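You operate a simulated robot arm through the tools that you are given. There is no shell and no other tool.

You are at the controls of a simulated robot arm. One attempt, no reset.

TASK
Put the small dark and pale rolls on the little tray and dust both with flour.
Fine: use the flour shaker and put it back; leave the third roll. Set down upright: flour shaker.

The check looks at the end state, three seconds after you hand in, the way a careful person would. Anything else that was tipped, shoved, dropped, spilled or broken makes it a failure.

THE ROBOT
A 7-joint arm with a fingered hand, fixed in place. Base frame: the origin is at the foot of the arm, x ahead of it, y to its left, z up; the work surface is at about z = 0.87. Readings come in m, rad, newtons and seconds.
With the tool pointing down near the work surface it reaches from about 0.18 to 0.8 m from the base axis. Its first joint turns from -2.897 to 2.897 rad. Payload 4.9 kg.
The tool frame sits at the grasp point between the pads (the TCP): z along the fingers, y along the line on which they close. The tips reach 0.032 m beyond it. The gripper opens to 0.192 m. The gripper's body begins 0.089 m behind the TCP. The gripper is a hand of 3 fingers: y runs from the thumb to the fingers, the wrist lies at [0, 0, -0.267] in the tool frame.
Orientation is told as [roll, pitch, yaw] about the base's x, y, z axes, in that order, counted from this pose: with the fingers straight down and closing along the base's y, the tool's x points along the base's -x, its y along +y and its z along -z.

THE INTERFACE
- The arm moves only by the tool move_arm. Its argument "moves" is a list of rows, each an object of numbers (a shift or turn left out is 0): "tx", "ty", "tz": the shift along the tool's x, y, z in mm; "rx", "ry", "rz": the turn, a rotation vector about the tool's x, y, z in rad. In form: [{"tx": .., "ty": .., "tz": .., "rx": .., "ry": .., "rz": ..}, ...]. A call has 1 to 20 rows; each row shifts and turns the commanded pose from where the row before left it, along the tool's axes as they then stand. Each row takes 0.2 s and may step no farther than 0.05 m and 0.15 rad from the row before; otherwise, the whole call is refused. A pose out of reach is approached as far as the arm can. The call stops where the force on the tool passes 90 N (or 10 N more than at its start, if that is more) or the arm is blocked; 0.2 s more then pass. In this call time passes only in rows, and 0.2 s behind the last. The reply holds the time, the measured pose of the TCP, the force on the tool along the base axes, the opening and the grip force, in the units named above and with some noise, with the torque about the TCP (base axes, N m) and any sound that the robot's microphone picked up.
- Cameras (640 x 400 px; columns grow to the right, rows downward): "scene" is fixed at [0.2202, 0.6503, 1.4519]; the picture's right is [-0.72, -0.69, 0.00], its down [-0.43, 0.45, -0.78] and it looks along [0.54, -0.57, -0.62] (base axes); focal length 281 px, centre (320, 200). "wrist" rides on the gripper at [0.08, -0.046, -0.113] in the tool frame; the picture's right is [0.50, 0.87, 0.00], its down [-0.67, 0.39, -0.63] and it looks along [-0.55, 0.32, 0.78] (tool axes); focal length 226 px, centre (320, 200). There is no depth. A picture from a camera that has moved, and an enlarged one, comes with that camera's place and axes in the base frame and with its lens.
- grab_frame(camera): a new picture of that camera. No time passes.
- curl_fingers(finger1, finger2, thumb_bend): sets how far each is bent, from 0 (flat) to 1 (curled in); at 0.3 the hand is open as for a grip, at 0.7 the pads meet at the TCP. One left out holds its place. A second passes; each finger stops where it meets its share of the squeeze, and holds until it gets a number again. It is the only way to open and close the hand. It gives what a move gives, with no picture; readings hold the bend of each and the force on the fingers (four entries, about 0 where the hand has none), thumb and palm.
- zoom(camera, box): a new picture of the part [left, top, right, bottom] of that camera's present view, enlarged. No time passes.
- close_job(): hands the job in; it is judged then, once.

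Nothing tells you positions but the pictures and the camera data. Unless the task says otherwise, let go and move clear before handing in.

The tools are called after "Request:" by a JSON object that holds its "api" and its "payload". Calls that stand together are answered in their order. move_arm: Moves the arm, as the interface text tells. Its arguments: {"type":"object","properties":{"moves":{"type":"array"}},"required":["moves"]} The other tools are called the same way: curl_fingers (finger1, finger2, thumb_bend) moves the fingers one by one; grab_frame (camera) takes a picture; zoom (camera, box) takes an enlarged picture of a part of a camera's view; close_job () hands the job in.

At the start:

```text
time_s: 0.0
ee_pos: [0.4985, 0.1577, 1.2414]
tool_rot: [0.001, 0.0, 0.0]
contact_force: [-0.2, 0.2, 0.2]
wrist_torque: [0.01, -0.01, 0.02]
gripper_width: 0.1919
finger_force: 0.0
shape: jaw
bend: [0.3, 0.3, 0.3]
finger forces: [0.1, 0.0, 0.0, 0.1, 0.1, 0.1]
```

scene: 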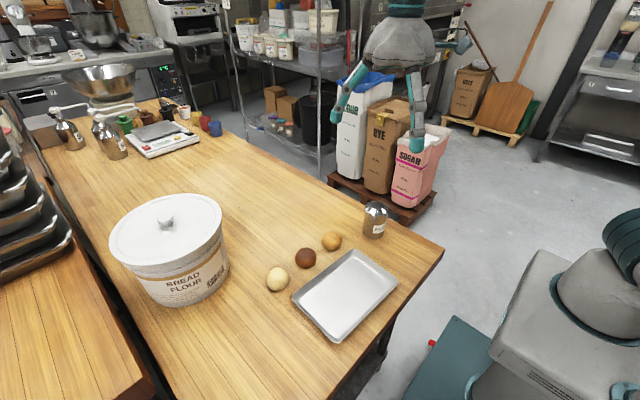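
wrist: 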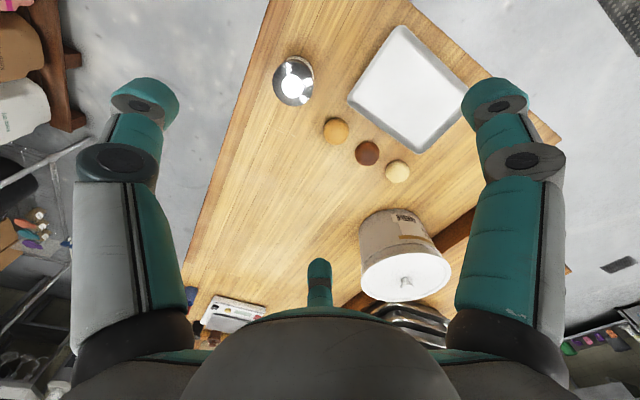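

I see three small rolls (pale, dark, golden) in a row, next to a silver tray and a metal shaker on the bench. I'll zoom in to place them accurately before moving.

Request:
{"api": "zoom", "payload": {"camera": "scene", "box": [240, 180, 440, 350]}}

Request:
{"api": "zoom", "payload": {"camera": "wrist", "box": [240, 10, 500, 220]}}

Request:
{"api": "zoom", "payload": {"camera": "scene", "box": [30, 60, 240, 180]}}

```text
2.35 times, centred on (340, 265) of scene
camera zoom: at [0.2202, 0.6503, 1.4519], right [-0.72, -0.69, 0.0], down [-0.43, 0.45, -0.78], along [0.54, -0.57, -0.62], focal length 662 px, centre (273, 47)
```

zoom: 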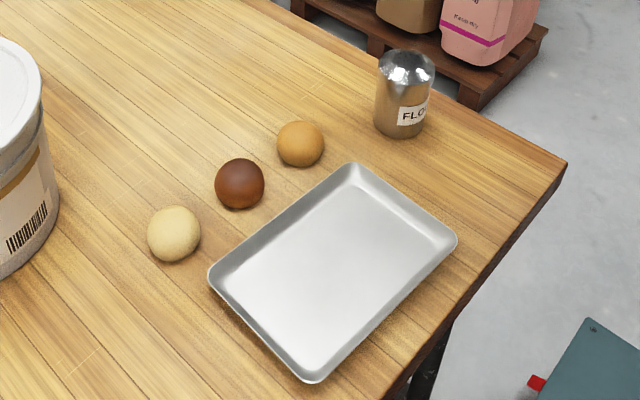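

```text
1.90 times, centred on (370, 115) of wrist
camera zoom: at [0.4186, 0.1092, 1.3548], right [-0.5, 0.87, 0.0], down [0.67, 0.39, 0.63], along [0.55, 0.32, -0.78], focal length 431 px, centre (225, 362)
```

zoom: 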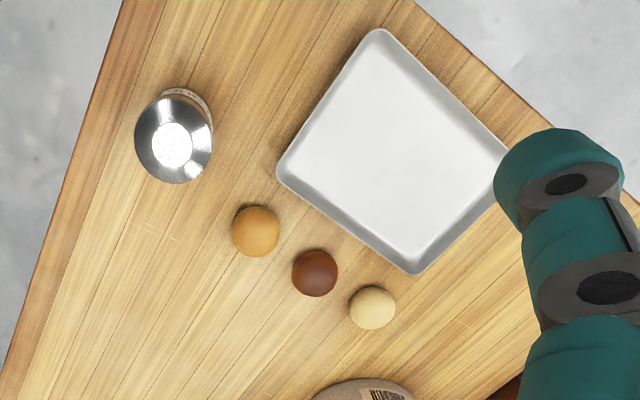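

```text
3.05 times, centred on (135, 120) of scene
camera zoom: at [0.2202, 0.6503, 1.4519], right [-0.72, -0.69, 0.0], down [-0.43, 0.45, -0.78], along [0.54, -0.57, -0.62], focal length 857 px, centre (884, 444)
```

zoom: 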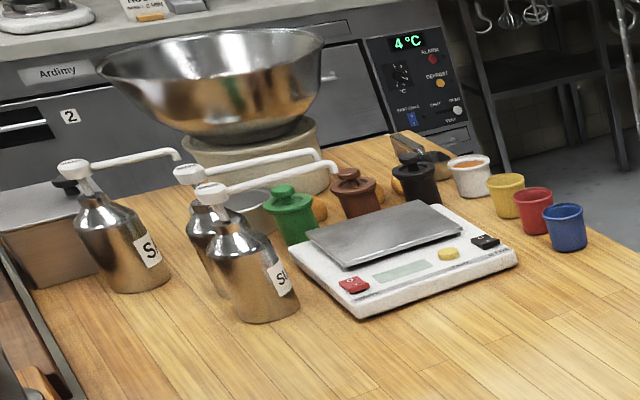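

The rolls are near x≈0.57, at y≈0.42 (pale), 0.33 (dark) and 0.24 (golden). The tray centre is about (0.44, 0.33) and the shaker about (0.51, 0.116). Next I'll look at the hand's shape and read the shaker and tub in more detail.

Request:
{"api": "zoom", "payload": {"camera": "scene", "box": [310, 0, 490, 160]}}

Request:
{"api": "zoom", "payload": {"camera": "scene", "box": [350, 190, 410, 245]}}

Request:
{"api": "zoom", "payload": {"camera": "scene", "box": [90, 180, 310, 320]}}

Request:
{"api": "zoom", "payload": {"camera": "wrist", "box": [260, 40, 330, 120]}}

```text
2.50 times, centred on (400, 80) of scene
camera zoom: at [0.2202, 0.6503, 1.4519], right [-0.72, -0.69, 0.0], down [-0.43, 0.45, -0.78], along [0.54, -0.57, -0.62], focal length 703 px, centre (120, 500)
```

zoom: 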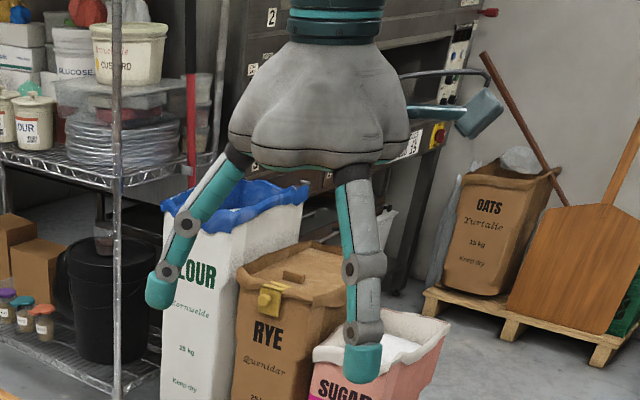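

```text
7.27 times, centred on (380, 218) of scene
camera zoom: at [0.2202, 0.6503, 1.4519], right [-0.72, -0.69, 0.0], down [-0.43, 0.45, -0.78], along [0.54, -0.57, -0.62], focal length 2046 px, centre (-116, 73)
```

zoom: 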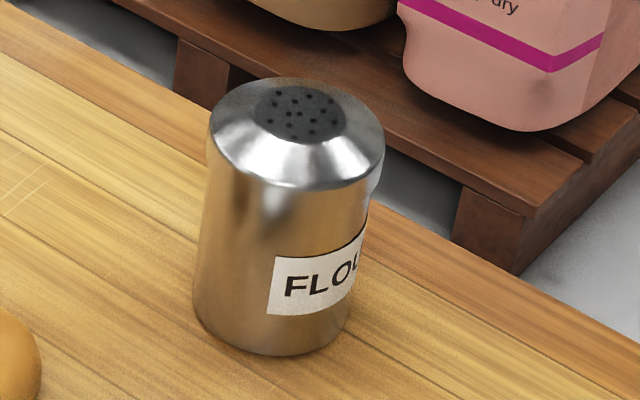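

```text
2.86 times, centred on (200, 250) of scene
camera zoom: at [0.2202, 0.6503, 1.4519], right [-0.72, -0.69, 0.0], down [-0.43, 0.45, -0.78], along [0.54, -0.57, -0.62], focal length 804 px, centre (663, 57)
```

zoom: 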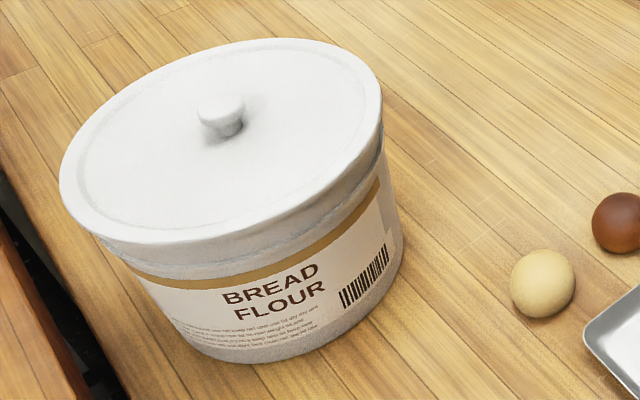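

```text
5.00 times, centred on (295, 80) of wrist
camera zoom: at [0.4186, 0.1092, 1.3548], right [-0.5, 0.87, 0.0], down [0.67, 0.39, 0.63], along [0.55, 0.32, -0.78], focal length 1130 px, centre (445, 800)
```

zoom: 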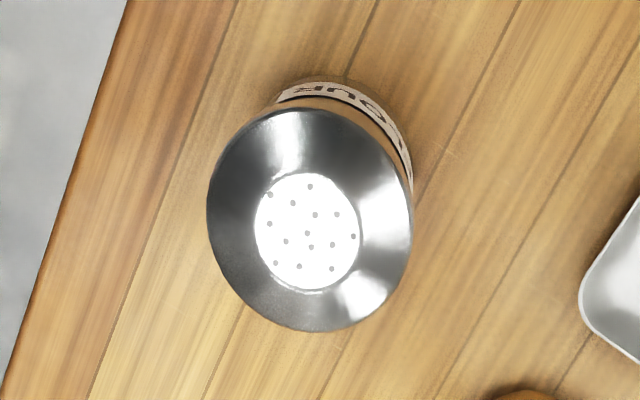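

The hand is a radial three-finger gripper: thumb at -y, fingers at ±x/+y. The shaker is a cylinder about 65 mm wide and 100 mm tall, with its holes on top. I'll move over the pale roll at height, turn the hand so a finger gap faces both the dark roll and the tub, and then narrow the fingers.

Request:
{"api": "move_arm", "payload": {"moves": [{"tx": -13, "ty": 43.7}, {"tx": -13, "ty": 43.7}, {"tx": -13, "ty": 43.7}, {"tx": -13, "ty": 43.7}, {"tx": -13, "ty": 43.7}, {"tx": -12.5, "ty": 43.7}, {"rz": -0.1496}, {"rz": -0.1496}, {"rz": -0.1496}, {"rz": -0.1496}, {"rz": -0.1496}, {"rz": -0.1496}, {"rz": -0.1496}, {"tz": 40}, {"tz": 40}]}}

Request:
{"api": "curl_fingers", "payload": {"finger1": 0.5, "finger2": 0.5, "thumb_bend": 0.5}}

Request:
{"api": "grab_frame", "payload": {"camera": "wrist"}}

Request:
{"api": "grab_frame", "payload": {"camera": "scene"}}

```text
time_s: 3.2
ee_pos: [0.5589, 0.4068, 1.1497]
tool_rot: [-0.002, -0.003, 1.047]
contact_force: [-0.1, 0.3, 0.9]
wrist_torque: [0.06, -0.03, 0.03]
gripper_width: 0.1919
finger_force: 0.0
shape: jaw
bend: [0.3, 0.3, 0.3]
finger forces: [0.1, 0.0, 0.0, 0.0, 0.1, 0.0]
out of reach, approached as far as the arm can: row 6
```

```text
time_s: 4.2
ee_pos: [0.5596, 0.4057, 1.1493]
tool_rot: [0.0, 0.0, 1.048]
contact_force: [0.1, 0.1, 0.5]
wrist_torque: [-0.01, 0.02, 0.01]
gripper_width: 0.085
finger_force: 0.0
shape: fingers
bend: [0.5, 0.5, 0.5]
finger forces: [0.1, 0.1, 0.0, 0.0, 0.0, 0.1]
```

```text
taken
camera wrist: at [0.5595, 0.313, 1.2621], right [-1.0, 0.0, 0.0], down [0.0, 0.78, 0.63], along [0.0, 0.63, -0.78], focal length 226 px, centre (320, 200)
```

wrist: 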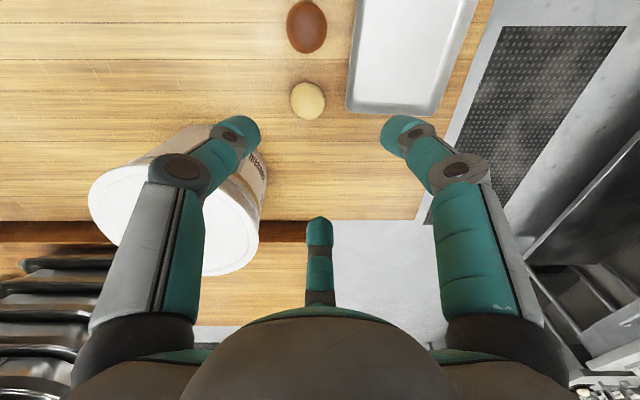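

```text
taken
```

scene: 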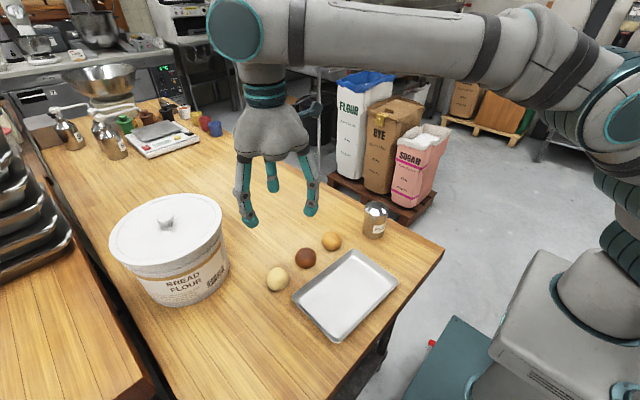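

The hand turned fine, and the new view puts the pale roll at about (0.577, 0.418). I'll centre over it, come down partway and look again.

Request:
{"api": "move_arm", "payload": {"moves": [{"tz": 40}, {"tx": -10, "ty": -4.5, "tz": 40}, {"tx": -9.4, "ty": -4.4, "tz": 35}, {"tz": 34}]}}

Request:
{"api": "grab_frame", "payload": {"camera": "wrist"}}

Request:
{"api": "zoom", "payload": {"camera": "scene", "box": [180, 130, 400, 300]}}

```text
time_s: 5.2
ee_pos: [0.577, 0.4163, 1.0001]
tool_rot: [0.0, 0.001, 1.048]
contact_force: [-0.1, 0.4, 1.3]
wrist_torque: [-0.02, 0.04, 0.02]
gripper_width: 0.0847
finger_force: 0.0
shape: fingers
bend: [0.5, 0.5, 0.5]
finger forces: [0.0, 0.0, 0.1, 0.0, 0.0, 0.1]
```

```text
taken
camera wrist: at [0.5771, 0.3226, 1.1132], right [-1.0, 0.0, 0.0], down [0.0, 0.78, 0.63], along [0.0, 0.63, -0.78], focal length 226 px, centre (320, 200)
```

wrist: 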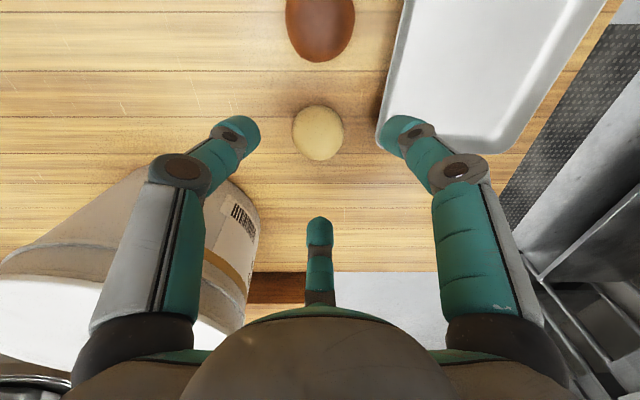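

```text
2.35 times, centred on (290, 215) of scene
camera zoom: at [0.2202, 0.6503, 1.4519], right [-0.72, -0.69, 0.0], down [-0.43, 0.45, -0.78], along [0.54, -0.57, -0.62], focal length 662 px, centre (391, 165)
```

zoom: 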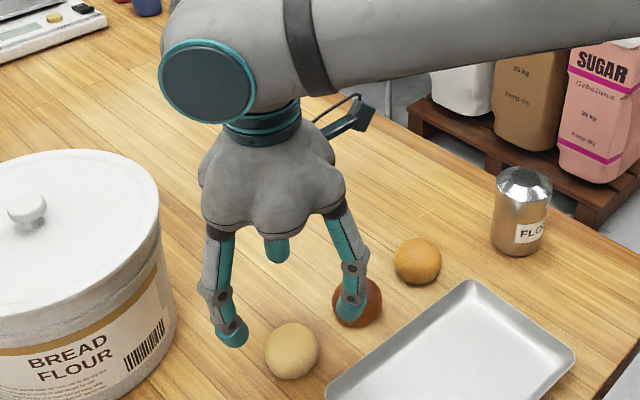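

The pale roll is centred under the hand. I'll narrow the fingers a little more to clear the tray edge and then descend around it.

Request:
{"api": "curl_fingers", "payload": {"finger1": 0.535, "finger2": 0.535, "thumb_bend": 0.535}}

Request:
{"api": "move_arm", "payload": {"moves": [{"tz": 25}, {"tz": 25}, {"tz": 20}, {"tz": 15}]}}

Request:
{"api": "grab_frame", "payload": {"camera": "wrist"}}

Request:
{"api": "zoom", "payload": {"camera": "scene", "box": [220, 180, 340, 310]}}

```text
time_s: 6.2
ee_pos: [0.5764, 0.4155, 0.9999]
tool_rot: [0.0, 0.0, 1.048]
contact_force: [0.4, 0.0, -0.6]
wrist_torque: [-0.04, 0.01, 0.0]
gripper_width: 0.072
finger_force: 0.0
shape: fingers
bend: [0.53, 0.53, 0.53]
finger forces: [0.1, 0.1, 0.0, 0.1, 0.0, 0.0]
```

```text
time_s: 7.2
ee_pos: [0.5776, 0.4185, 0.9162]
tool_rot: [-0.001, 0.0, 1.047]
contact_force: [-0.3, 0.5, 0.4]
wrist_torque: [-0.01, 0.02, -0.03]
gripper_width: 0.0721
finger_force: 0.0
shape: fingers
bend: [0.53, 0.53, 0.53]
finger forces: [0.0, 0.0, 0.0, 0.0, 0.0, 0.1]
```

```text
taken
camera wrist: at [0.5786, 0.3248, 1.0289], right [-1.0, 0.0, 0.0], down [0.0, 0.78, 0.63], along [0.0, 0.63, -0.78], focal length 226 px, centre (320, 200)
```

wrist: 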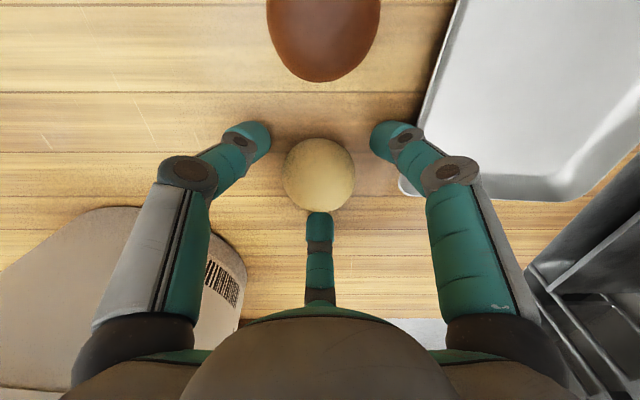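

```text
3.08 times, centred on (280, 245) of scene
camera zoom: at [0.2202, 0.6503, 1.4519], right [-0.72, -0.69, 0.0], down [-0.43, 0.45, -0.78], along [0.54, -0.57, -0.62], focal length 866 px, centre (443, 62)
```

zoom: 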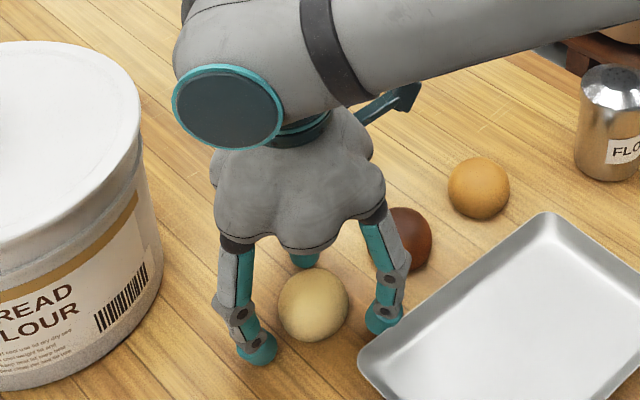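

The roll sits about 6 mm toward -y of the hand centre. I'll nudge over, go down the last few millimetres and close gently.

Request:
{"api": "move_arm", "payload": {"moves": [{"tx": 4.7, "ty": -3.8, "tz": 0}, {"tz": 6}]}}

Request:
{"api": "curl_fingers", "payload": {"finger1": 0.6, "finger2": 0.6, "thumb_bend": 0.6}}

Request:
{"api": "grab_frame", "payload": {"camera": "wrist"}}

```text
time_s: 7.8
ee_pos: [0.5805, 0.4122, 0.9127]
tool_rot: [-0.002, -0.005, 1.048]
contact_force: [-1.1, -0.2, 10.9]
wrist_torque: [-0.28, 0.51, 0.0]
gripper_width: 0.0728
finger_force: 5.1
shape: fingers
bend: [0.52, 0.53, 0.53]
finger forces: [10.8, 0.0, 0.0, 0.0, 0.0, 0.0]
```

```text
time_s: 8.8
ee_pos: [0.5804, 0.411, 0.9116]
tool_rot: [0.001, -0.004, 1.048]
contact_force: [-3.4, -1.0, 17.9]
wrist_torque: [-0.44, 0.72, 0.01]
gripper_width: 0.047
finger_force: 9.8
shape: fingers
bend: [0.58, 0.59, 0.6]
finger forces: [18.1, 0.8, 0.1, 0.0, 0.5, 0.0]
```

```text
taken
camera wrist: at [0.5794, 0.3187, 1.0243], right [-1.0, 0.0, 0.0], down [0.0, 0.77, 0.63], along [0.0, 0.63, -0.77], focal length 226 px, centre (320, 200)
```

wrist: 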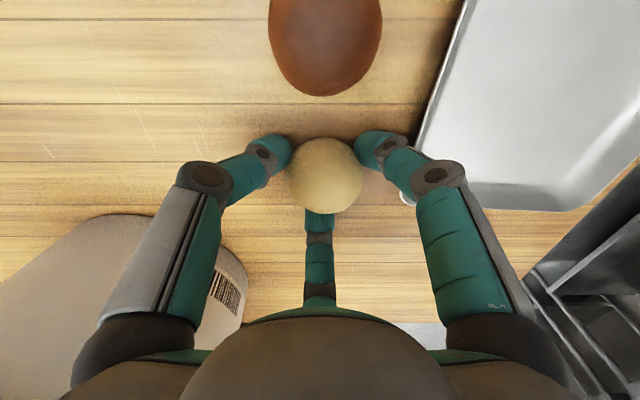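

Finger 1 is carrying an upward load, probably from the tray edge or the table. I'll look closer before squeezing.

Request:
{"api": "zoom", "payload": {"camera": "scene", "box": [240, 220, 320, 310]}}

Request:
{"api": "zoom", "payload": {"camera": "wrist", "box": [260, 100, 460, 230]}}

```text
4.44 times, centred on (280, 265) of scene
camera zoom: at [0.2202, 0.6503, 1.4519], right [-0.72, -0.69, 0.0], down [-0.43, 0.45, -0.78], along [0.54, -0.57, -0.62], focal length 1250 px, centre (498, -89)
```

zoom: 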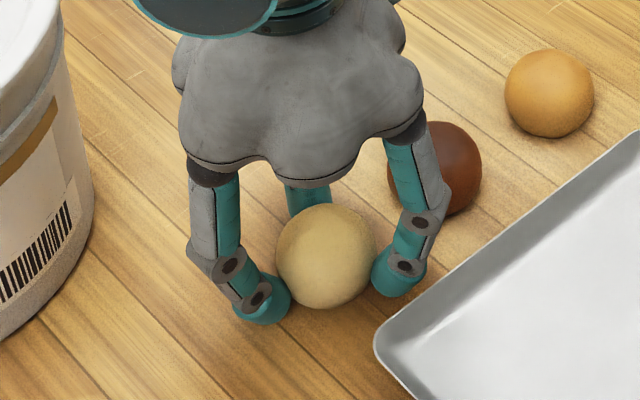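

```text
3.08 times, centred on (360, 165) of wrist
camera zoom: at [0.5794, 0.3187, 1.0243], right [-1.0, 0.0, 0.0], down [0.0, 0.77, 0.63], along [0.0, 0.63, -0.77], focal length 696 px, centre (197, 308)
```

zoom: 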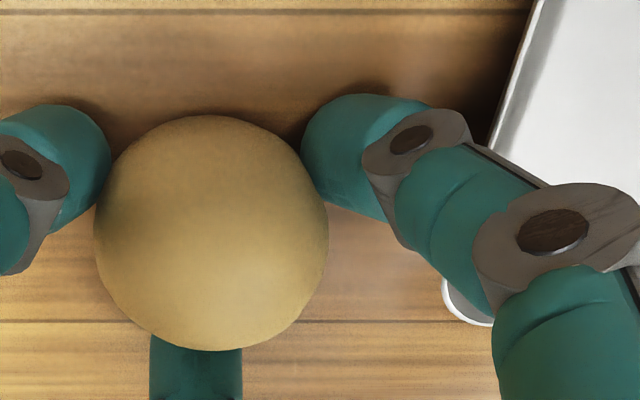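

The tray hasn't moved, so finger 1's underside seems to be resting on the table. I'll raise 6 mm to unload it and then close on the roll.

Request:
{"api": "move_arm", "payload": {"moves": [{"tz": -5}, {"tz": -5}]}}

Request:
{"api": "curl_fingers", "payload": {"finger1": 0.62, "finger2": 0.62, "thumb_bend": 0.62}}

Request:
{"api": "zoom", "payload": {"camera": "scene", "box": [240, 220, 320, 310]}}

```text
time_s: 9.4
ee_pos: [0.5787, 0.4134, 0.9189]
tool_rot: [-0.001, 0.002, 1.047]
contact_force: [-0.8, 0.0, -0.2]
wrist_torque: [-0.02, 0.03, 0.0]
gripper_width: 0.0458
finger_force: 2.0
shape: fingers
bend: [0.58, 0.59, 0.6]
finger forces: [1.8, 1.0, 0.0, 0.1, 0.8, 0.1]
```

```text
time_s: 10.4
ee_pos: [0.5798, 0.4139, 0.9192]
tool_rot: [-0.001, 0.002, 1.047]
contact_force: [0.3, 0.3, 0.2]
wrist_torque: [0.02, 0.05, 0.05]
gripper_width: 0.0444
finger_force: 4.5
shape: fingers
bend: [0.59, 0.6, 0.61]
finger forces: [3.8, 2.8, 0.0, 0.0, 2.9, 0.1]
```

```text
4.44 times, centred on (280, 265) of scene
camera zoom: at [0.2202, 0.6503, 1.4519], right [-0.72, -0.69, 0.0], down [-0.43, 0.45, -0.78], along [0.54, -0.57, -0.62], focal length 1250 px, centre (498, -89)
```

zoom: 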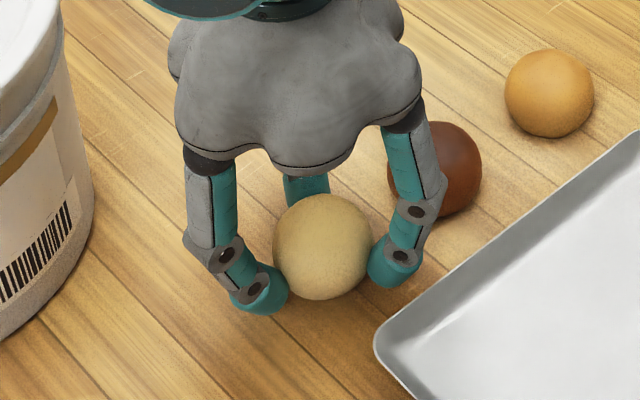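

The roll is held with about 3 N per finger. I'll lift it and carry it over the tray toward about (0.44, 0.37), then check.

Request:
{"api": "curl_fingers", "payload": {"finger1": 0.64, "finger2": 0.64, "thumb_bend": 0.64}}

Request:
{"api": "move_arm", "payload": {"moves": [{"tz": -15}, {"tz": -25}, {"tz": -30}, {"tx": 21.4, "ty": 19.7}, {"tx": 21.4, "ty": 19.7}, {"tx": 21.4, "ty": 19.7}, {"tx": 21.4, "ty": 19.7}, {"tx": 21.4, "ty": 19.7}, {"tz": 0}]}}

Request:
{"api": "grab_frame", "payload": {"camera": "wrist"}}

Request:
{"api": "zoom", "payload": {"camera": "scene", "box": [240, 180, 440, 350]}}

```text
time_s: 11.4
ee_pos: [0.5777, 0.4131, 0.9196]
tool_rot: [0.0, 0.0, 1.048]
contact_force: [-0.3, 0.5, 0.0]
wrist_torque: [0.03, 0.01, 0.0]
gripper_width: 0.0435
finger_force: 8.1
shape: fingers
bend: [0.59, 0.6, 0.61]
finger forces: [4.9, 4.7, 0.0, 0.1, 5.1, 0.0]
```

```text
time_s: 13.4
ee_pos: [0.4418, 0.3662, 0.99]
tool_rot: [0.0, -0.001, 1.048]
contact_force: [0.3, 0.5, 0.1]
wrist_torque: [0.02, -0.02, -0.01]
gripper_width: 0.0437
finger_force: 7.4
shape: fingers
bend: [0.59, 0.6, 0.61]
finger forces: [4.9, 4.8, 0.0, 0.0, 5.2, 0.0]
```

```text
taken
camera wrist: at [0.4411, 0.2735, 1.1037], right [-1.0, 0.0, 0.0], down [0.0, 0.78, 0.63], along [0.0, 0.63, -0.78], focal length 226 px, centre (320, 200)
```

wrist: 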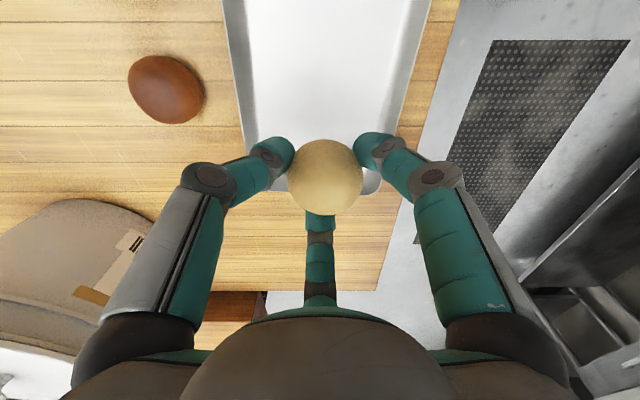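

```text
2.35 times, centred on (340, 265) of scene
camera zoom: at [0.2202, 0.6503, 1.4519], right [-0.72, -0.69, 0.0], down [-0.43, 0.45, -0.78], along [0.54, -0.57, -0.62], focal length 662 px, centre (273, 47)
```

zoom: 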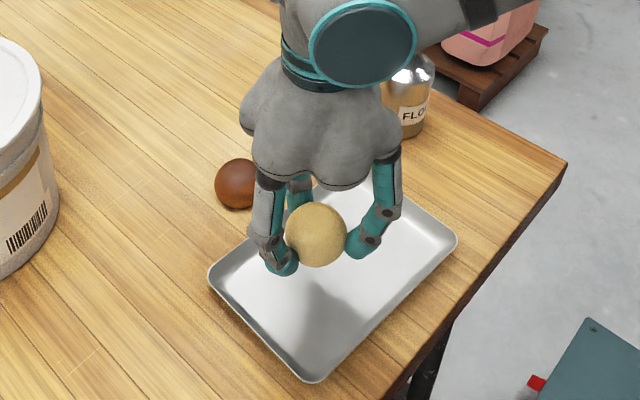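

It's positioned well over the tray. I'll lower slowly until contact.

Request:
{"api": "move_arm", "payload": {"moves": [{"tz": 25}, {"tz": 20}, {"tz": 13}, {"tz": 7}, {"tz": 4}]}}

Request:
{"api": "zoom", "payload": {"camera": "scene", "box": [280, 220, 380, 320]}}

```text
time_s: 14.6
ee_pos: [0.4406, 0.3682, 0.9203]
tool_rot: [0.0, -0.001, 1.047]
contact_force: [0.1, 0.1, 0.1]
wrist_torque: [-0.01, 0.0, 0.01]
gripper_width: 0.0436
finger_force: 7.5
shape: fingers
bend: [0.59, 0.6, 0.61]
finger forces: [5.0, 4.8, 0.0, 0.0, 5.1, 0.0]
```

```text
4.00 times, centred on (330, 270) of scene
camera zoom: at [0.2202, 0.6503, 1.4519], right [-0.72, -0.69, 0.0], down [-0.43, 0.45, -0.78], along [0.54, -0.57, -0.62], focal length 1125 px, centre (280, -80)
```

zoom: 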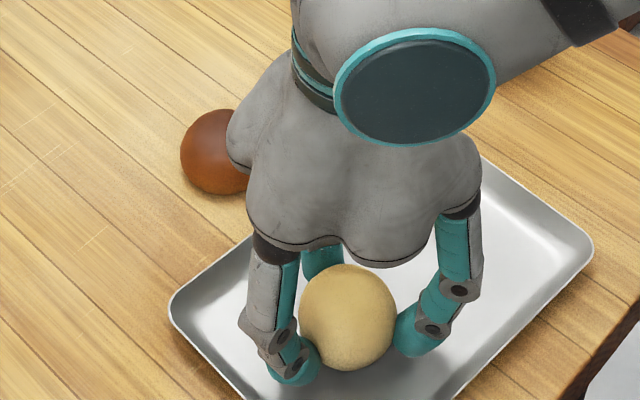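

No contact yet, so I'll lower in small steps.

Request:
{"api": "move_arm", "payload": {"moves": [{"tz": 2}, {"tz": 1}]}}

```text
time_s: 15.2
ee_pos: [0.4404, 0.3689, 0.9182]
tool_rot: [0.0, 0.002, 1.046]
contact_force: [0.8, 0.0, 0.1]
wrist_torque: [-0.01, -0.02, 0.02]
gripper_width: 0.0435
finger_force: 7.5
shape: fingers
bend: [0.59, 0.6, 0.61]
finger forces: [4.9, 4.8, 0.0, 0.0, 5.1, 0.0]
```

Request:
{"api": "move_arm", "payload": {"moves": [{"tz": 1.5}, {"tz": 1.5}]}}

Request:
{"api": "zoom", "payload": {"camera": "scene", "box": [300, 250, 360, 320]}}

```text
time_s: 15.8
ee_pos: [0.4415, 0.3691, 0.9149]
tool_rot: [0.001, -0.002, 1.046]
contact_force: [-1.3, -1.1, 7.3]
wrist_torque: [-0.18, 0.32, -0.03]
gripper_width: 0.0437
finger_force: 11.7
shape: fingers
bend: [0.59, 0.6, 0.61]
finger forces: [12.8, 4.7, 0.0, 0.0, 5.2, 0.1]
```

```text
5.71 times, centred on (330, 285) of scene
camera zoom: at [0.2202, 0.6503, 1.4519], right [-0.72, -0.69, 0.0], down [-0.43, 0.45, -0.78], along [0.54, -0.57, -0.62], focal length 1608 px, centre (263, -286)
```

zoom: 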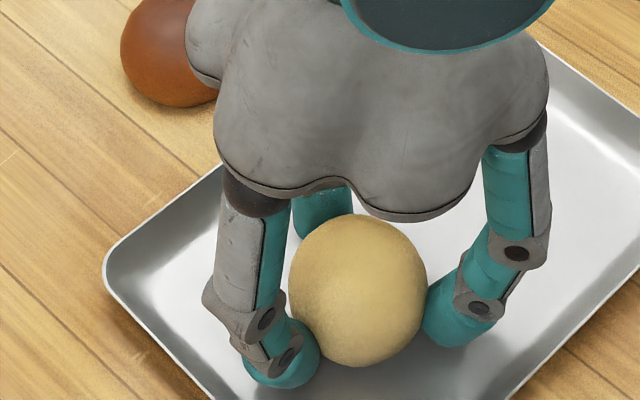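

Finger 1 just touches the tray floor, so the roll is at most a millimetre or two above it. I'll raise a hair to unload the finger and open slightly.

Request:
{"api": "move_arm", "payload": {"moves": [{"tz": -1}]}}

Request:
{"api": "curl_fingers", "payload": {"finger1": 0.56, "finger2": 0.56, "thumb_bend": 0.56}}

Request:
{"api": "grab_frame", "payload": {"camera": "wrist"}}

Request:
{"api": "zoom", "payload": {"camera": "scene", "box": [280, 230, 380, 330]}}

```text
time_s: 16.2
ee_pos: [0.44, 0.3687, 0.915]
tool_rot: [-0.002, 0.001, 1.046]
contact_force: [0.2, 0.4, 3.6]
wrist_torque: [-0.05, 0.14, 0.0]
gripper_width: 0.0435
finger_force: 9.5
shape: fingers
bend: [0.59, 0.6, 0.61]
finger forces: [8.4, 5.0, 0.1, 0.0, 5.1, 0.0]
```

```text
time_s: 17.2
ee_pos: [0.4403, 0.3681, 0.9157]
tool_rot: [0.0, 0.0, 1.047]
contact_force: [0.4, -1.1, 4.3]
wrist_torque: [0.09, 0.01, -0.01]
gripper_width: 0.0572
finger_force: 1.9
shape: fingers
bend: [0.57, 0.57, 0.56]
finger forces: [1.2, 2.9, 0.0, 0.0, 0.3, 0.0]
```

```text
taken
camera wrist: at [0.4408, 0.2747, 1.0289], right [-1.0, 0.0, 0.0], down [0.0, 0.78, 0.63], along [0.0, 0.63, -0.78], focal length 226 px, centre (320, 200)
```

wrist: 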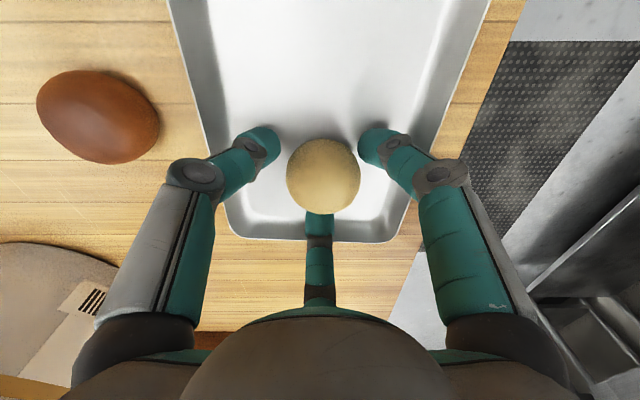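

```text
4.00 times, centred on (330, 280) of scene
camera zoom: at [0.2202, 0.6503, 1.4519], right [-0.72, -0.69, 0.0], down [-0.43, 0.45, -0.78], along [0.54, -0.57, -0.62], focal length 1125 px, centre (280, -120)
```

zoom: 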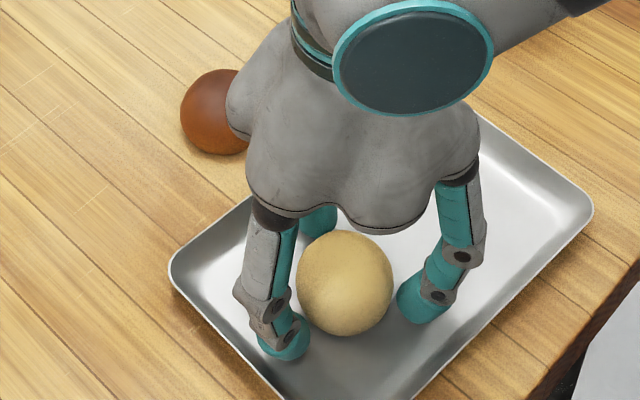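

The pale roll is free in the tray. I'll rise straight up and travel to above the dark roll.

Request:
{"api": "move_arm", "payload": {"moves": [{"tz": -4}, {"tz": -12}, {"tz": -25}, {"tz": -35}, {"tz": -20}, {"tx": -6, "ty": -27.5}, {"tx": -6, "ty": -27.5}, {"tx": -6, "ty": -27.5}, {"tx": -6, "ty": -27.5}, {"tx": -6, "ty": -27.5}, {"tz": 0}]}}

Request:
{"api": "curl_fingers", "payload": {"finger1": 0.535, "finger2": 0.535, "thumb_bend": 0.535}}

Request:
{"api": "grab_frame", "payload": {"camera": "wrist"}}

Request:
{"api": "zoom", "payload": {"camera": "scene", "box": [240, 180, 440, 350]}}

```text
time_s: 19.6
ee_pos: [0.5751, 0.3255, 1.0107]
tool_rot: [0.0, 0.0, 1.047]
contact_force: [-0.5, -0.1, -0.6]
wrist_torque: [0.01, -0.03, 0.02]
gripper_width: 0.0584
finger_force: 0.1
shape: fingers
bend: [0.56, 0.56, 0.56]
finger forces: [0.0, 0.1, 0.0, 0.0, 0.1, 0.0]
```

```text
time_s: 20.6
ee_pos: [0.5733, 0.3248, 1.0109]
tool_rot: [0.0, -0.001, 1.047]
contact_force: [-1.9, -0.1, 0.1]
wrist_torque: [-0.01, 0.0, 0.04]
gripper_width: 0.0709
finger_force: 0.2
shape: fingers
bend: [0.53, 0.53, 0.53]
finger forces: [0.0, 0.0, 0.1, 0.0, 0.0, 0.1]
```

```text
taken
camera wrist: at [0.5743, 0.2319, 1.1236], right [-1.0, 0.0, 0.0], down [0.0, 0.78, 0.63], along [0.0, 0.63, -0.78], focal length 226 px, centre (320, 200)
```

wrist: 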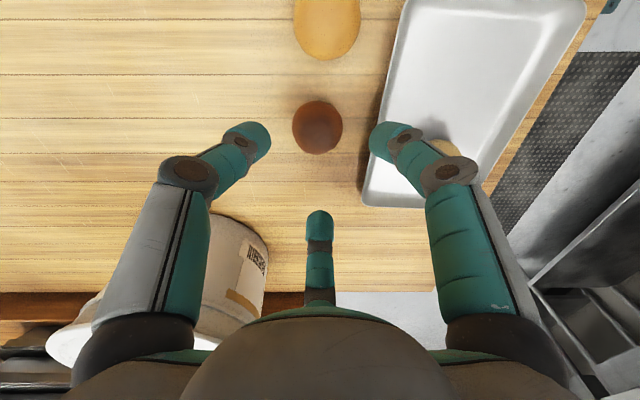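

```text
2.35 times, centred on (340, 265) of scene
camera zoom: at [0.2202, 0.6503, 1.4519], right [-0.72, -0.69, 0.0], down [-0.43, 0.45, -0.78], along [0.54, -0.57, -0.62], focal length 662 px, centre (273, 47)
```

zoom: 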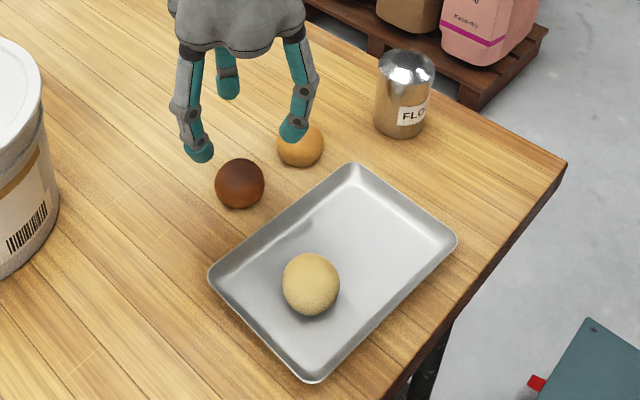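

The pale roll rests well inside the tray and nothing else has moved. The dark roll is at about (0.577, 0.319). I'll correct by a few millimetres and descend to z≈0.918.

Request:
{"api": "move_arm", "payload": {"moves": [{"tx": 3.7, "ty": -5.6}, {"tz": 25}, {"tz": 25}, {"tz": 20}, {"tz": 12}, {"tz": 8}, {"tz": 0}]}}

Request:
{"api": "zoom", "payload": {"camera": "wrist", "box": [240, 80, 440, 230]}}

Request:
{"api": "zoom", "payload": {"camera": "scene", "box": [260, 210, 360, 310]}}

```text
time_s: 22.2
ee_pos: [0.5763, 0.319, 0.9227]
tool_rot: [0.0, 0.0, 1.047]
contact_force: [0.7, 0.5, 0.3]
wrist_torque: [0.0, -0.01, -0.03]
gripper_width: 0.0709
finger_force: 0.1
shape: fingers
bend: [0.53, 0.53, 0.53]
finger forces: [0.0, 0.0, 0.1, 0.0, 0.1, 0.0]
```

```text
2.67 times, centred on (340, 155) of wrist
camera zoom: at [0.5773, 0.226, 1.0347], right [-1.0, 0.0, 0.0], down [0.0, 0.78, 0.63], along [0.0, 0.63, -0.78], focal length 603 px, centre (267, 320)
```

zoom: 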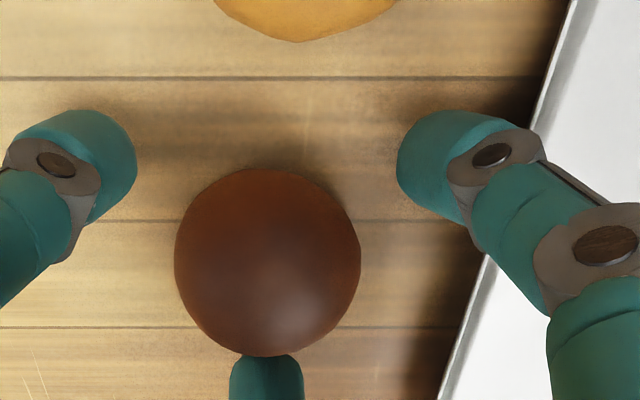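

```text
4.00 times, centred on (310, 260) of scene
camera zoom: at [0.2202, 0.6503, 1.4519], right [-0.72, -0.69, 0.0], down [-0.43, 0.45, -0.78], along [0.54, -0.57, -0.62], focal length 1125 px, centre (360, -40)
```

zoom: 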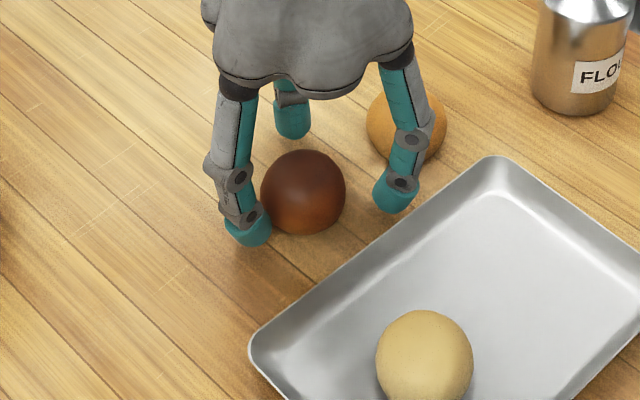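

The dark roll is centred. I'll descend the last 5 mm and close on it in two stages.

Request:
{"api": "move_arm", "payload": {"moves": [{"tz": 5}]}}

Request:
{"api": "curl_fingers", "payload": {"finger1": 0.59, "finger2": 0.59, "thumb_bend": 0.59}}

Request:
{"api": "curl_fingers", "payload": {"finger1": 0.64, "finger2": 0.64, "thumb_bend": 0.64}}

Request:
{"api": "zoom", "payload": {"camera": "wrist", "box": [240, 80, 440, 230]}}

Request:
{"api": "zoom", "payload": {"camera": "scene", "box": [260, 210, 360, 310]}}

```text
time_s: 22.6
ee_pos: [0.5768, 0.32, 0.9172]
tool_rot: [0.0, 0.0, 1.047]
contact_force: [1.6, 0.8, 0.1]
wrist_torque: [0.0, 0.03, 0.02]
gripper_width: 0.0709
finger_force: 0.1
shape: fingers
bend: [0.53, 0.53, 0.53]
finger forces: [0.0, 0.1, 0.0, 0.0, 0.1, 0.0]
```

```text
time_s: 23.6
ee_pos: [0.5777, 0.3186, 0.916]
tool_rot: [0.001, 0.0, 1.048]
contact_force: [-0.4, 0.7, 0.7]
wrist_torque: [-0.01, -0.01, -0.03]
gripper_width: 0.0482
finger_force: 1.1
shape: fingers
bend: [0.58, 0.59, 0.59]
finger forces: [0.5, 0.2, 0.0, 0.0, 0.5, 0.0]
```

```text
time_s: 24.6
ee_pos: [0.5767, 0.319, 0.9172]
tool_rot: [0.0, -0.001, 1.046]
contact_force: [0.1, -0.1, 0.5]
wrist_torque: [0.02, -0.05, 0.02]
gripper_width: 0.0453
finger_force: 8.0
shape: fingers
bend: [0.59, 0.59, 0.61]
finger forces: [5.0, 4.9, 0.1, 0.0, 6.2, 0.0]
```

```text
2.67 times, centred on (340, 155) of wrist
camera zoom: at [0.5776, 0.2255, 1.0304], right [-1.0, 0.0, 0.0], down [0.0, 0.78, 0.63], along [0.0, 0.63, -0.78], focal length 603 px, centre (267, 320)
```

zoom: 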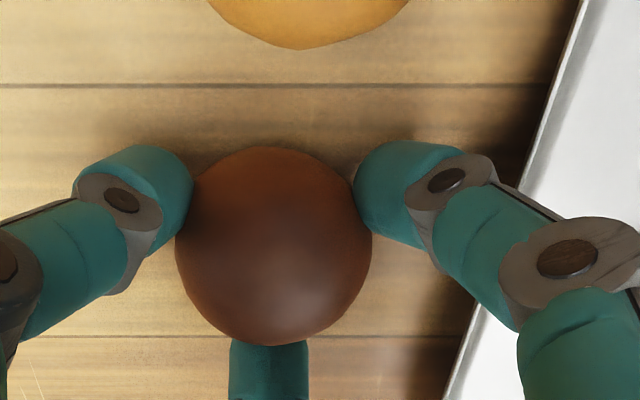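

```text
4.00 times, centred on (310, 260) of scene
camera zoom: at [0.2202, 0.6503, 1.4519], right [-0.72, -0.69, 0.0], down [-0.43, 0.45, -0.78], along [0.54, -0.57, -0.62], focal length 1125 px, centre (360, -40)
```

zoom: 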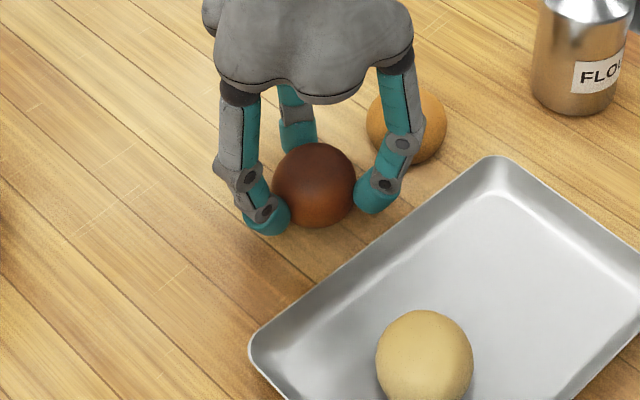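

The dark roll is held. I'll lift it and carry it to about (0.443, 0.268) in the tray.

Request:
{"api": "move_arm", "payload": {"moves": [{"tz": -15}, {"tz": -25}, {"tz": -32}, {"tx": 22.2, "ty": 18.1}, {"tx": 22.2, "ty": 18.1}, {"tx": 22.2, "ty": 18.1}, {"tx": 22.2, "ty": 18.1}, {"tx": 22.4, "ty": 18.1}, {"tz": 25}, {"tz": 20}, {"tz": 13}, {"tz": 8}, {"tz": 0}]}}

Request:
{"api": "grab_frame", "payload": {"camera": "wrist"}}

Request:
{"api": "zoom", "payload": {"camera": "scene", "box": [280, 210, 400, 330]}}

```text
time_s: 27.4
ee_pos: [0.443, 0.2672, 0.9229]
tool_rot: [0.0, 0.0, 1.045]
contact_force: [0.1, -0.3, 0.3]
wrist_torque: [-0.02, -0.03, -0.01]
gripper_width: 0.0454
finger_force: 8.1
shape: fingers
bend: [0.59, 0.59, 0.61]
finger forces: [4.7, 4.7, 0.0, 0.0, 6.0, 0.0]
```

```text
taken
camera wrist: at [0.4424, 0.1745, 1.0369], right [-1.0, 0.0, 0.0], down [0.0, 0.78, 0.63], along [0.0, 0.63, -0.78], focal length 226 px, centre (320, 200)
```

wrist: 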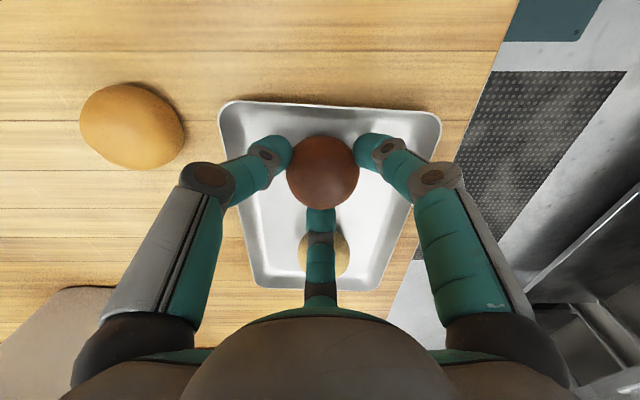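

```text
3.33 times, centred on (340, 270) of scene
camera zoom: at [0.2202, 0.6503, 1.4519], right [-0.72, -0.69, 0.0], down [-0.43, 0.45, -0.78], along [0.54, -0.57, -0.62], focal length 938 px, centre (253, -33)
```

zoom: 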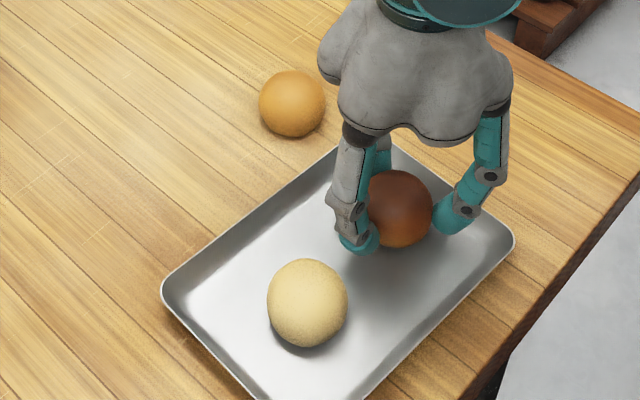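

The position is good. I'll lower the last few millimetres in small steps.

Request:
{"api": "move_arm", "payload": {"moves": [{"tz": 3}, {"tz": 2}, {"tz": 1}]}}

Request:
{"api": "zoom", "payload": {"camera": "scene", "box": [320, 220, 390, 300]}}

```text
time_s: 28.2
ee_pos: [0.4441, 0.2706, 0.9193]
tool_rot: [-0.004, -0.003, 1.048]
contact_force: [-3.2, -3.3, 19.0]
wrist_torque: [-0.1, 0.19, -0.01]
gripper_width: 0.0456
finger_force: 12.4
shape: fingers
bend: [0.58, 0.6, 0.61]
finger forces: [9.2, 7.6, 0.1, 0.0, 8.4, 0.0]
```

```text
5.00 times, centred on (355, 260) of scene
camera zoom: at [0.2202, 0.6503, 1.4519], right [-0.72, -0.69, 0.0], down [-0.43, 0.45, -0.78], along [0.54, -0.57, -0.62], focal length 1407 px, centre (145, -100)
```

zoom: 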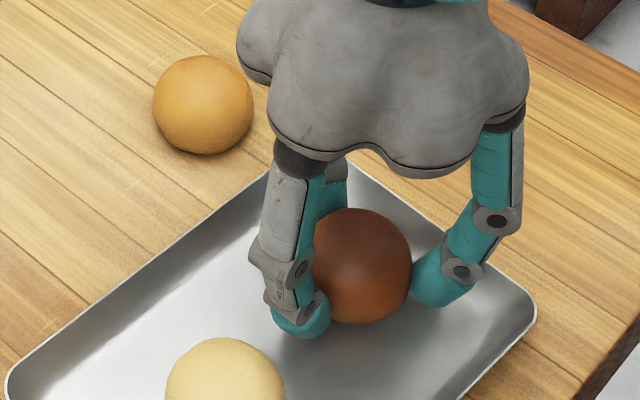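

The roll is touching the tray floor. I'll ease the pressure off and release.

Request:
{"api": "move_arm", "payload": {"moves": [{"tz": -1.5}, {"tz": -1}]}}

Request:
{"api": "curl_fingers", "payload": {"finger1": 0.555, "finger2": 0.555, "thumb_bend": 0.555}}

Request:
{"api": "grab_frame", "payload": {"camera": "wrist"}}

Request:
{"api": "zoom", "payload": {"camera": "scene", "box": [280, 210, 400, 330]}}

```text
time_s: 28.8
ee_pos: [0.4439, 0.2697, 0.92]
tool_rot: [-0.001, 0.0, 1.045]
contact_force: [1.6, 0.1, 9.2]
wrist_torque: [0.01, -0.04, 0.02]
gripper_width: 0.0456
finger_force: 10.9
shape: fingers
bend: [0.58, 0.59, 0.61]
finger forces: [6.4, 7.1, 0.0, 0.1, 8.9, 0.0]
```

```text
time_s: 29.8
ee_pos: [0.4427, 0.2702, 0.9197]
tool_rot: [0.001, 0.0, 1.049]
contact_force: [0.7, -0.6, 0.3]
wrist_torque: [0.0, 0.04, -0.02]
gripper_width: 0.0626
finger_force: 0.1
shape: fingers
bend: [0.55, 0.55, 0.55]
finger forces: [0.0, 0.0, 0.1, 0.0, 0.1, 0.0]
```

```text
taken
camera wrist: at [0.4433, 0.1753, 1.0328], right [-1.0, 0.0, 0.0], down [0.0, 0.78, 0.63], along [0.0, 0.63, -0.78], focal length 226 px, centre (320, 200)
```

wrist: 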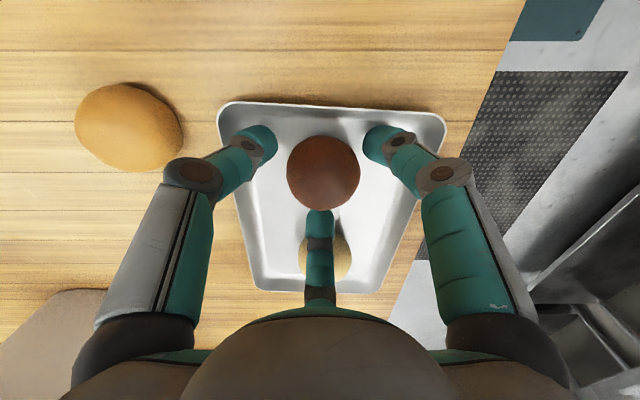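

```text
3.33 times, centred on (340, 270) of scene
camera zoom: at [0.2202, 0.6503, 1.4519], right [-0.72, -0.69, 0.0], down [-0.43, 0.45, -0.78], along [0.54, -0.57, -0.62], focal length 938 px, centre (253, -33)
```

zoom: 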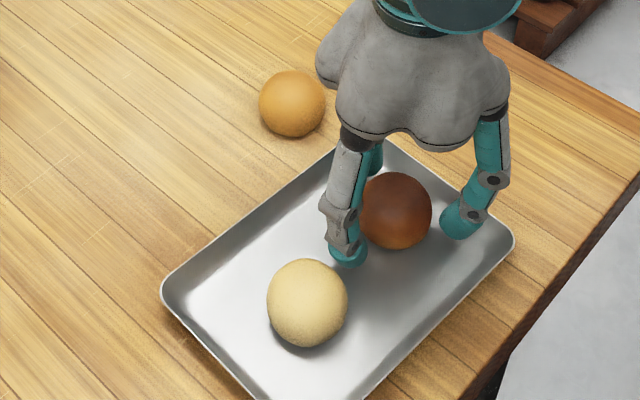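

Both rolls are in the tray. Before gripping the shaker I'll rehearse the pouring pose with the empty hand, high above the tray, to learn what tilt the arm can reach.

Request:
{"api": "move_arm", "payload": {"moves": [{"tz": -4}, {"tz": -12}, {"tz": -30}, {"tz": -45}, {"tz": -45}, {"tz": -45}, {"tz": -45}, {"tz": -45}, {"rz": -0.131}, {"rz": -0.131}, {"rz": -0.131}, {"rz": -0.131}, {"ty": -22}, {"ty": -23}]}}

Request:
{"api": "move_arm", "payload": {"moves": [{"rx": 0.15}, {"rx": 0.15}, {"rx": 0.15}, {"rx": 0.15}, {"rx": 0.15}, {"rx": 0.15}, {"rx": 0.15}, {"rx": 0.15}, {"rx": 0.15}, {"rx": 0.15}]}}

Request:
{"api": "grab_frame", "payload": {"camera": "scene"}}

Request:
{"api": "grab_frame", "payload": {"camera": "wrist"}}

```text
time_s: 32.8
ee_pos: [0.4893, 0.2674, 1.1905]
tool_rot: [0.001, 0.002, 1.573]
contact_force: [-0.2, -1.1, 0.6]
wrist_torque: [0.02, 0.04, -0.04]
gripper_width: 0.0625
finger_force: 0.1
shape: fingers
bend: [0.55, 0.55, 0.55]
finger forces: [0.0, 0.1, 0.0, 0.1, 0.0, 0.0]
```

```text
time_s: 35.0
ee_pos: [0.4872, 0.2692, 1.1905]
tool_rot: [-1.5, -0.003, 1.571]
contact_force: [0.2, 0.4, -0.1]
wrist_torque: [-0.01, 0.0, 0.03]
gripper_width: 0.0628
finger_force: 0.1
shape: fingers
bend: [0.55, 0.55, 0.55]
finger forces: [0.0, 0.0, 0.0, 0.0, 0.1, 0.0]
```

```text
taken
```

scene: 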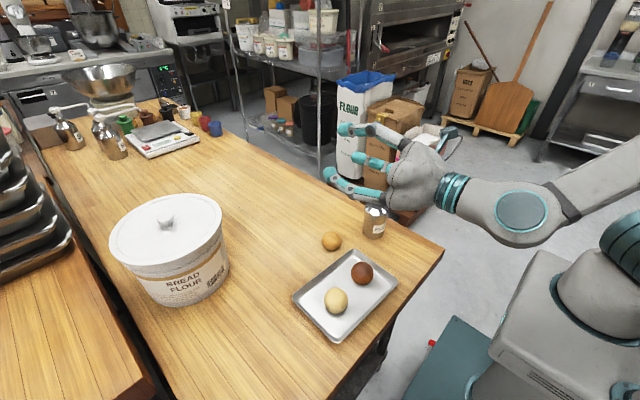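

```text
taken
camera wrist: at [0.3789, 0.1877, 1.2441], right [-0.06, -0.5, -0.86], down [-0.66, 0.67, -0.34], along [0.75, 0.55, -0.37], focal length 226 px, centre (320, 200)
```

wrist: 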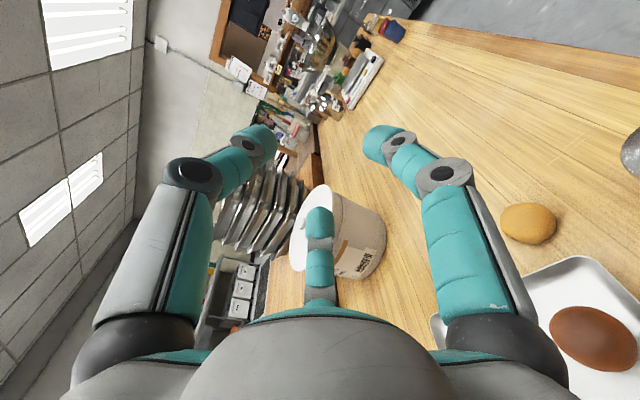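

The 86° tilt works, with the thumb up and a finger gap facing down. I'll test further, up to about 125°.

Request:
{"api": "move_arm", "payload": {"moves": [{"rx": 0.14}, {"rx": 0.14}, {"rx": 0.14}, {"rx": 0.14}, {"rx": 0.14}]}}

Request:
{"api": "grab_frame", "payload": {"camera": "scene"}}

```text
time_s: 36.2
ee_pos: [0.4877, 0.2689, 1.1897]
tool_rot: [-2.2, -0.001, 1.571]
contact_force: [0.1, 0.1, -0.1]
wrist_torque: [0.03, 0.02, -0.01]
gripper_width: 0.0627
finger_force: 0.0
shape: fingers
bend: [0.55, 0.55, 0.55]
finger forces: [0.1, 0.1, 0.0, 0.0, 0.0, 0.0]
```

```text
taken
```

scene: 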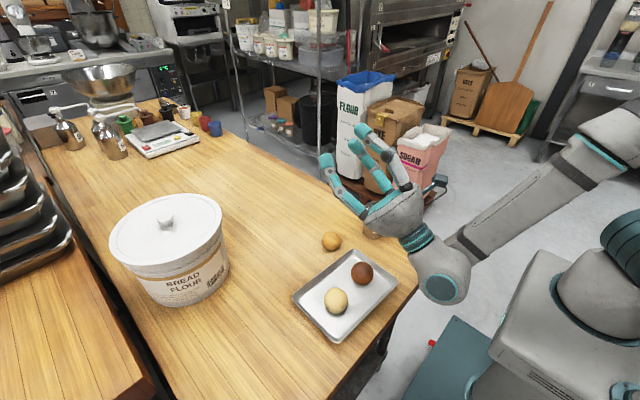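

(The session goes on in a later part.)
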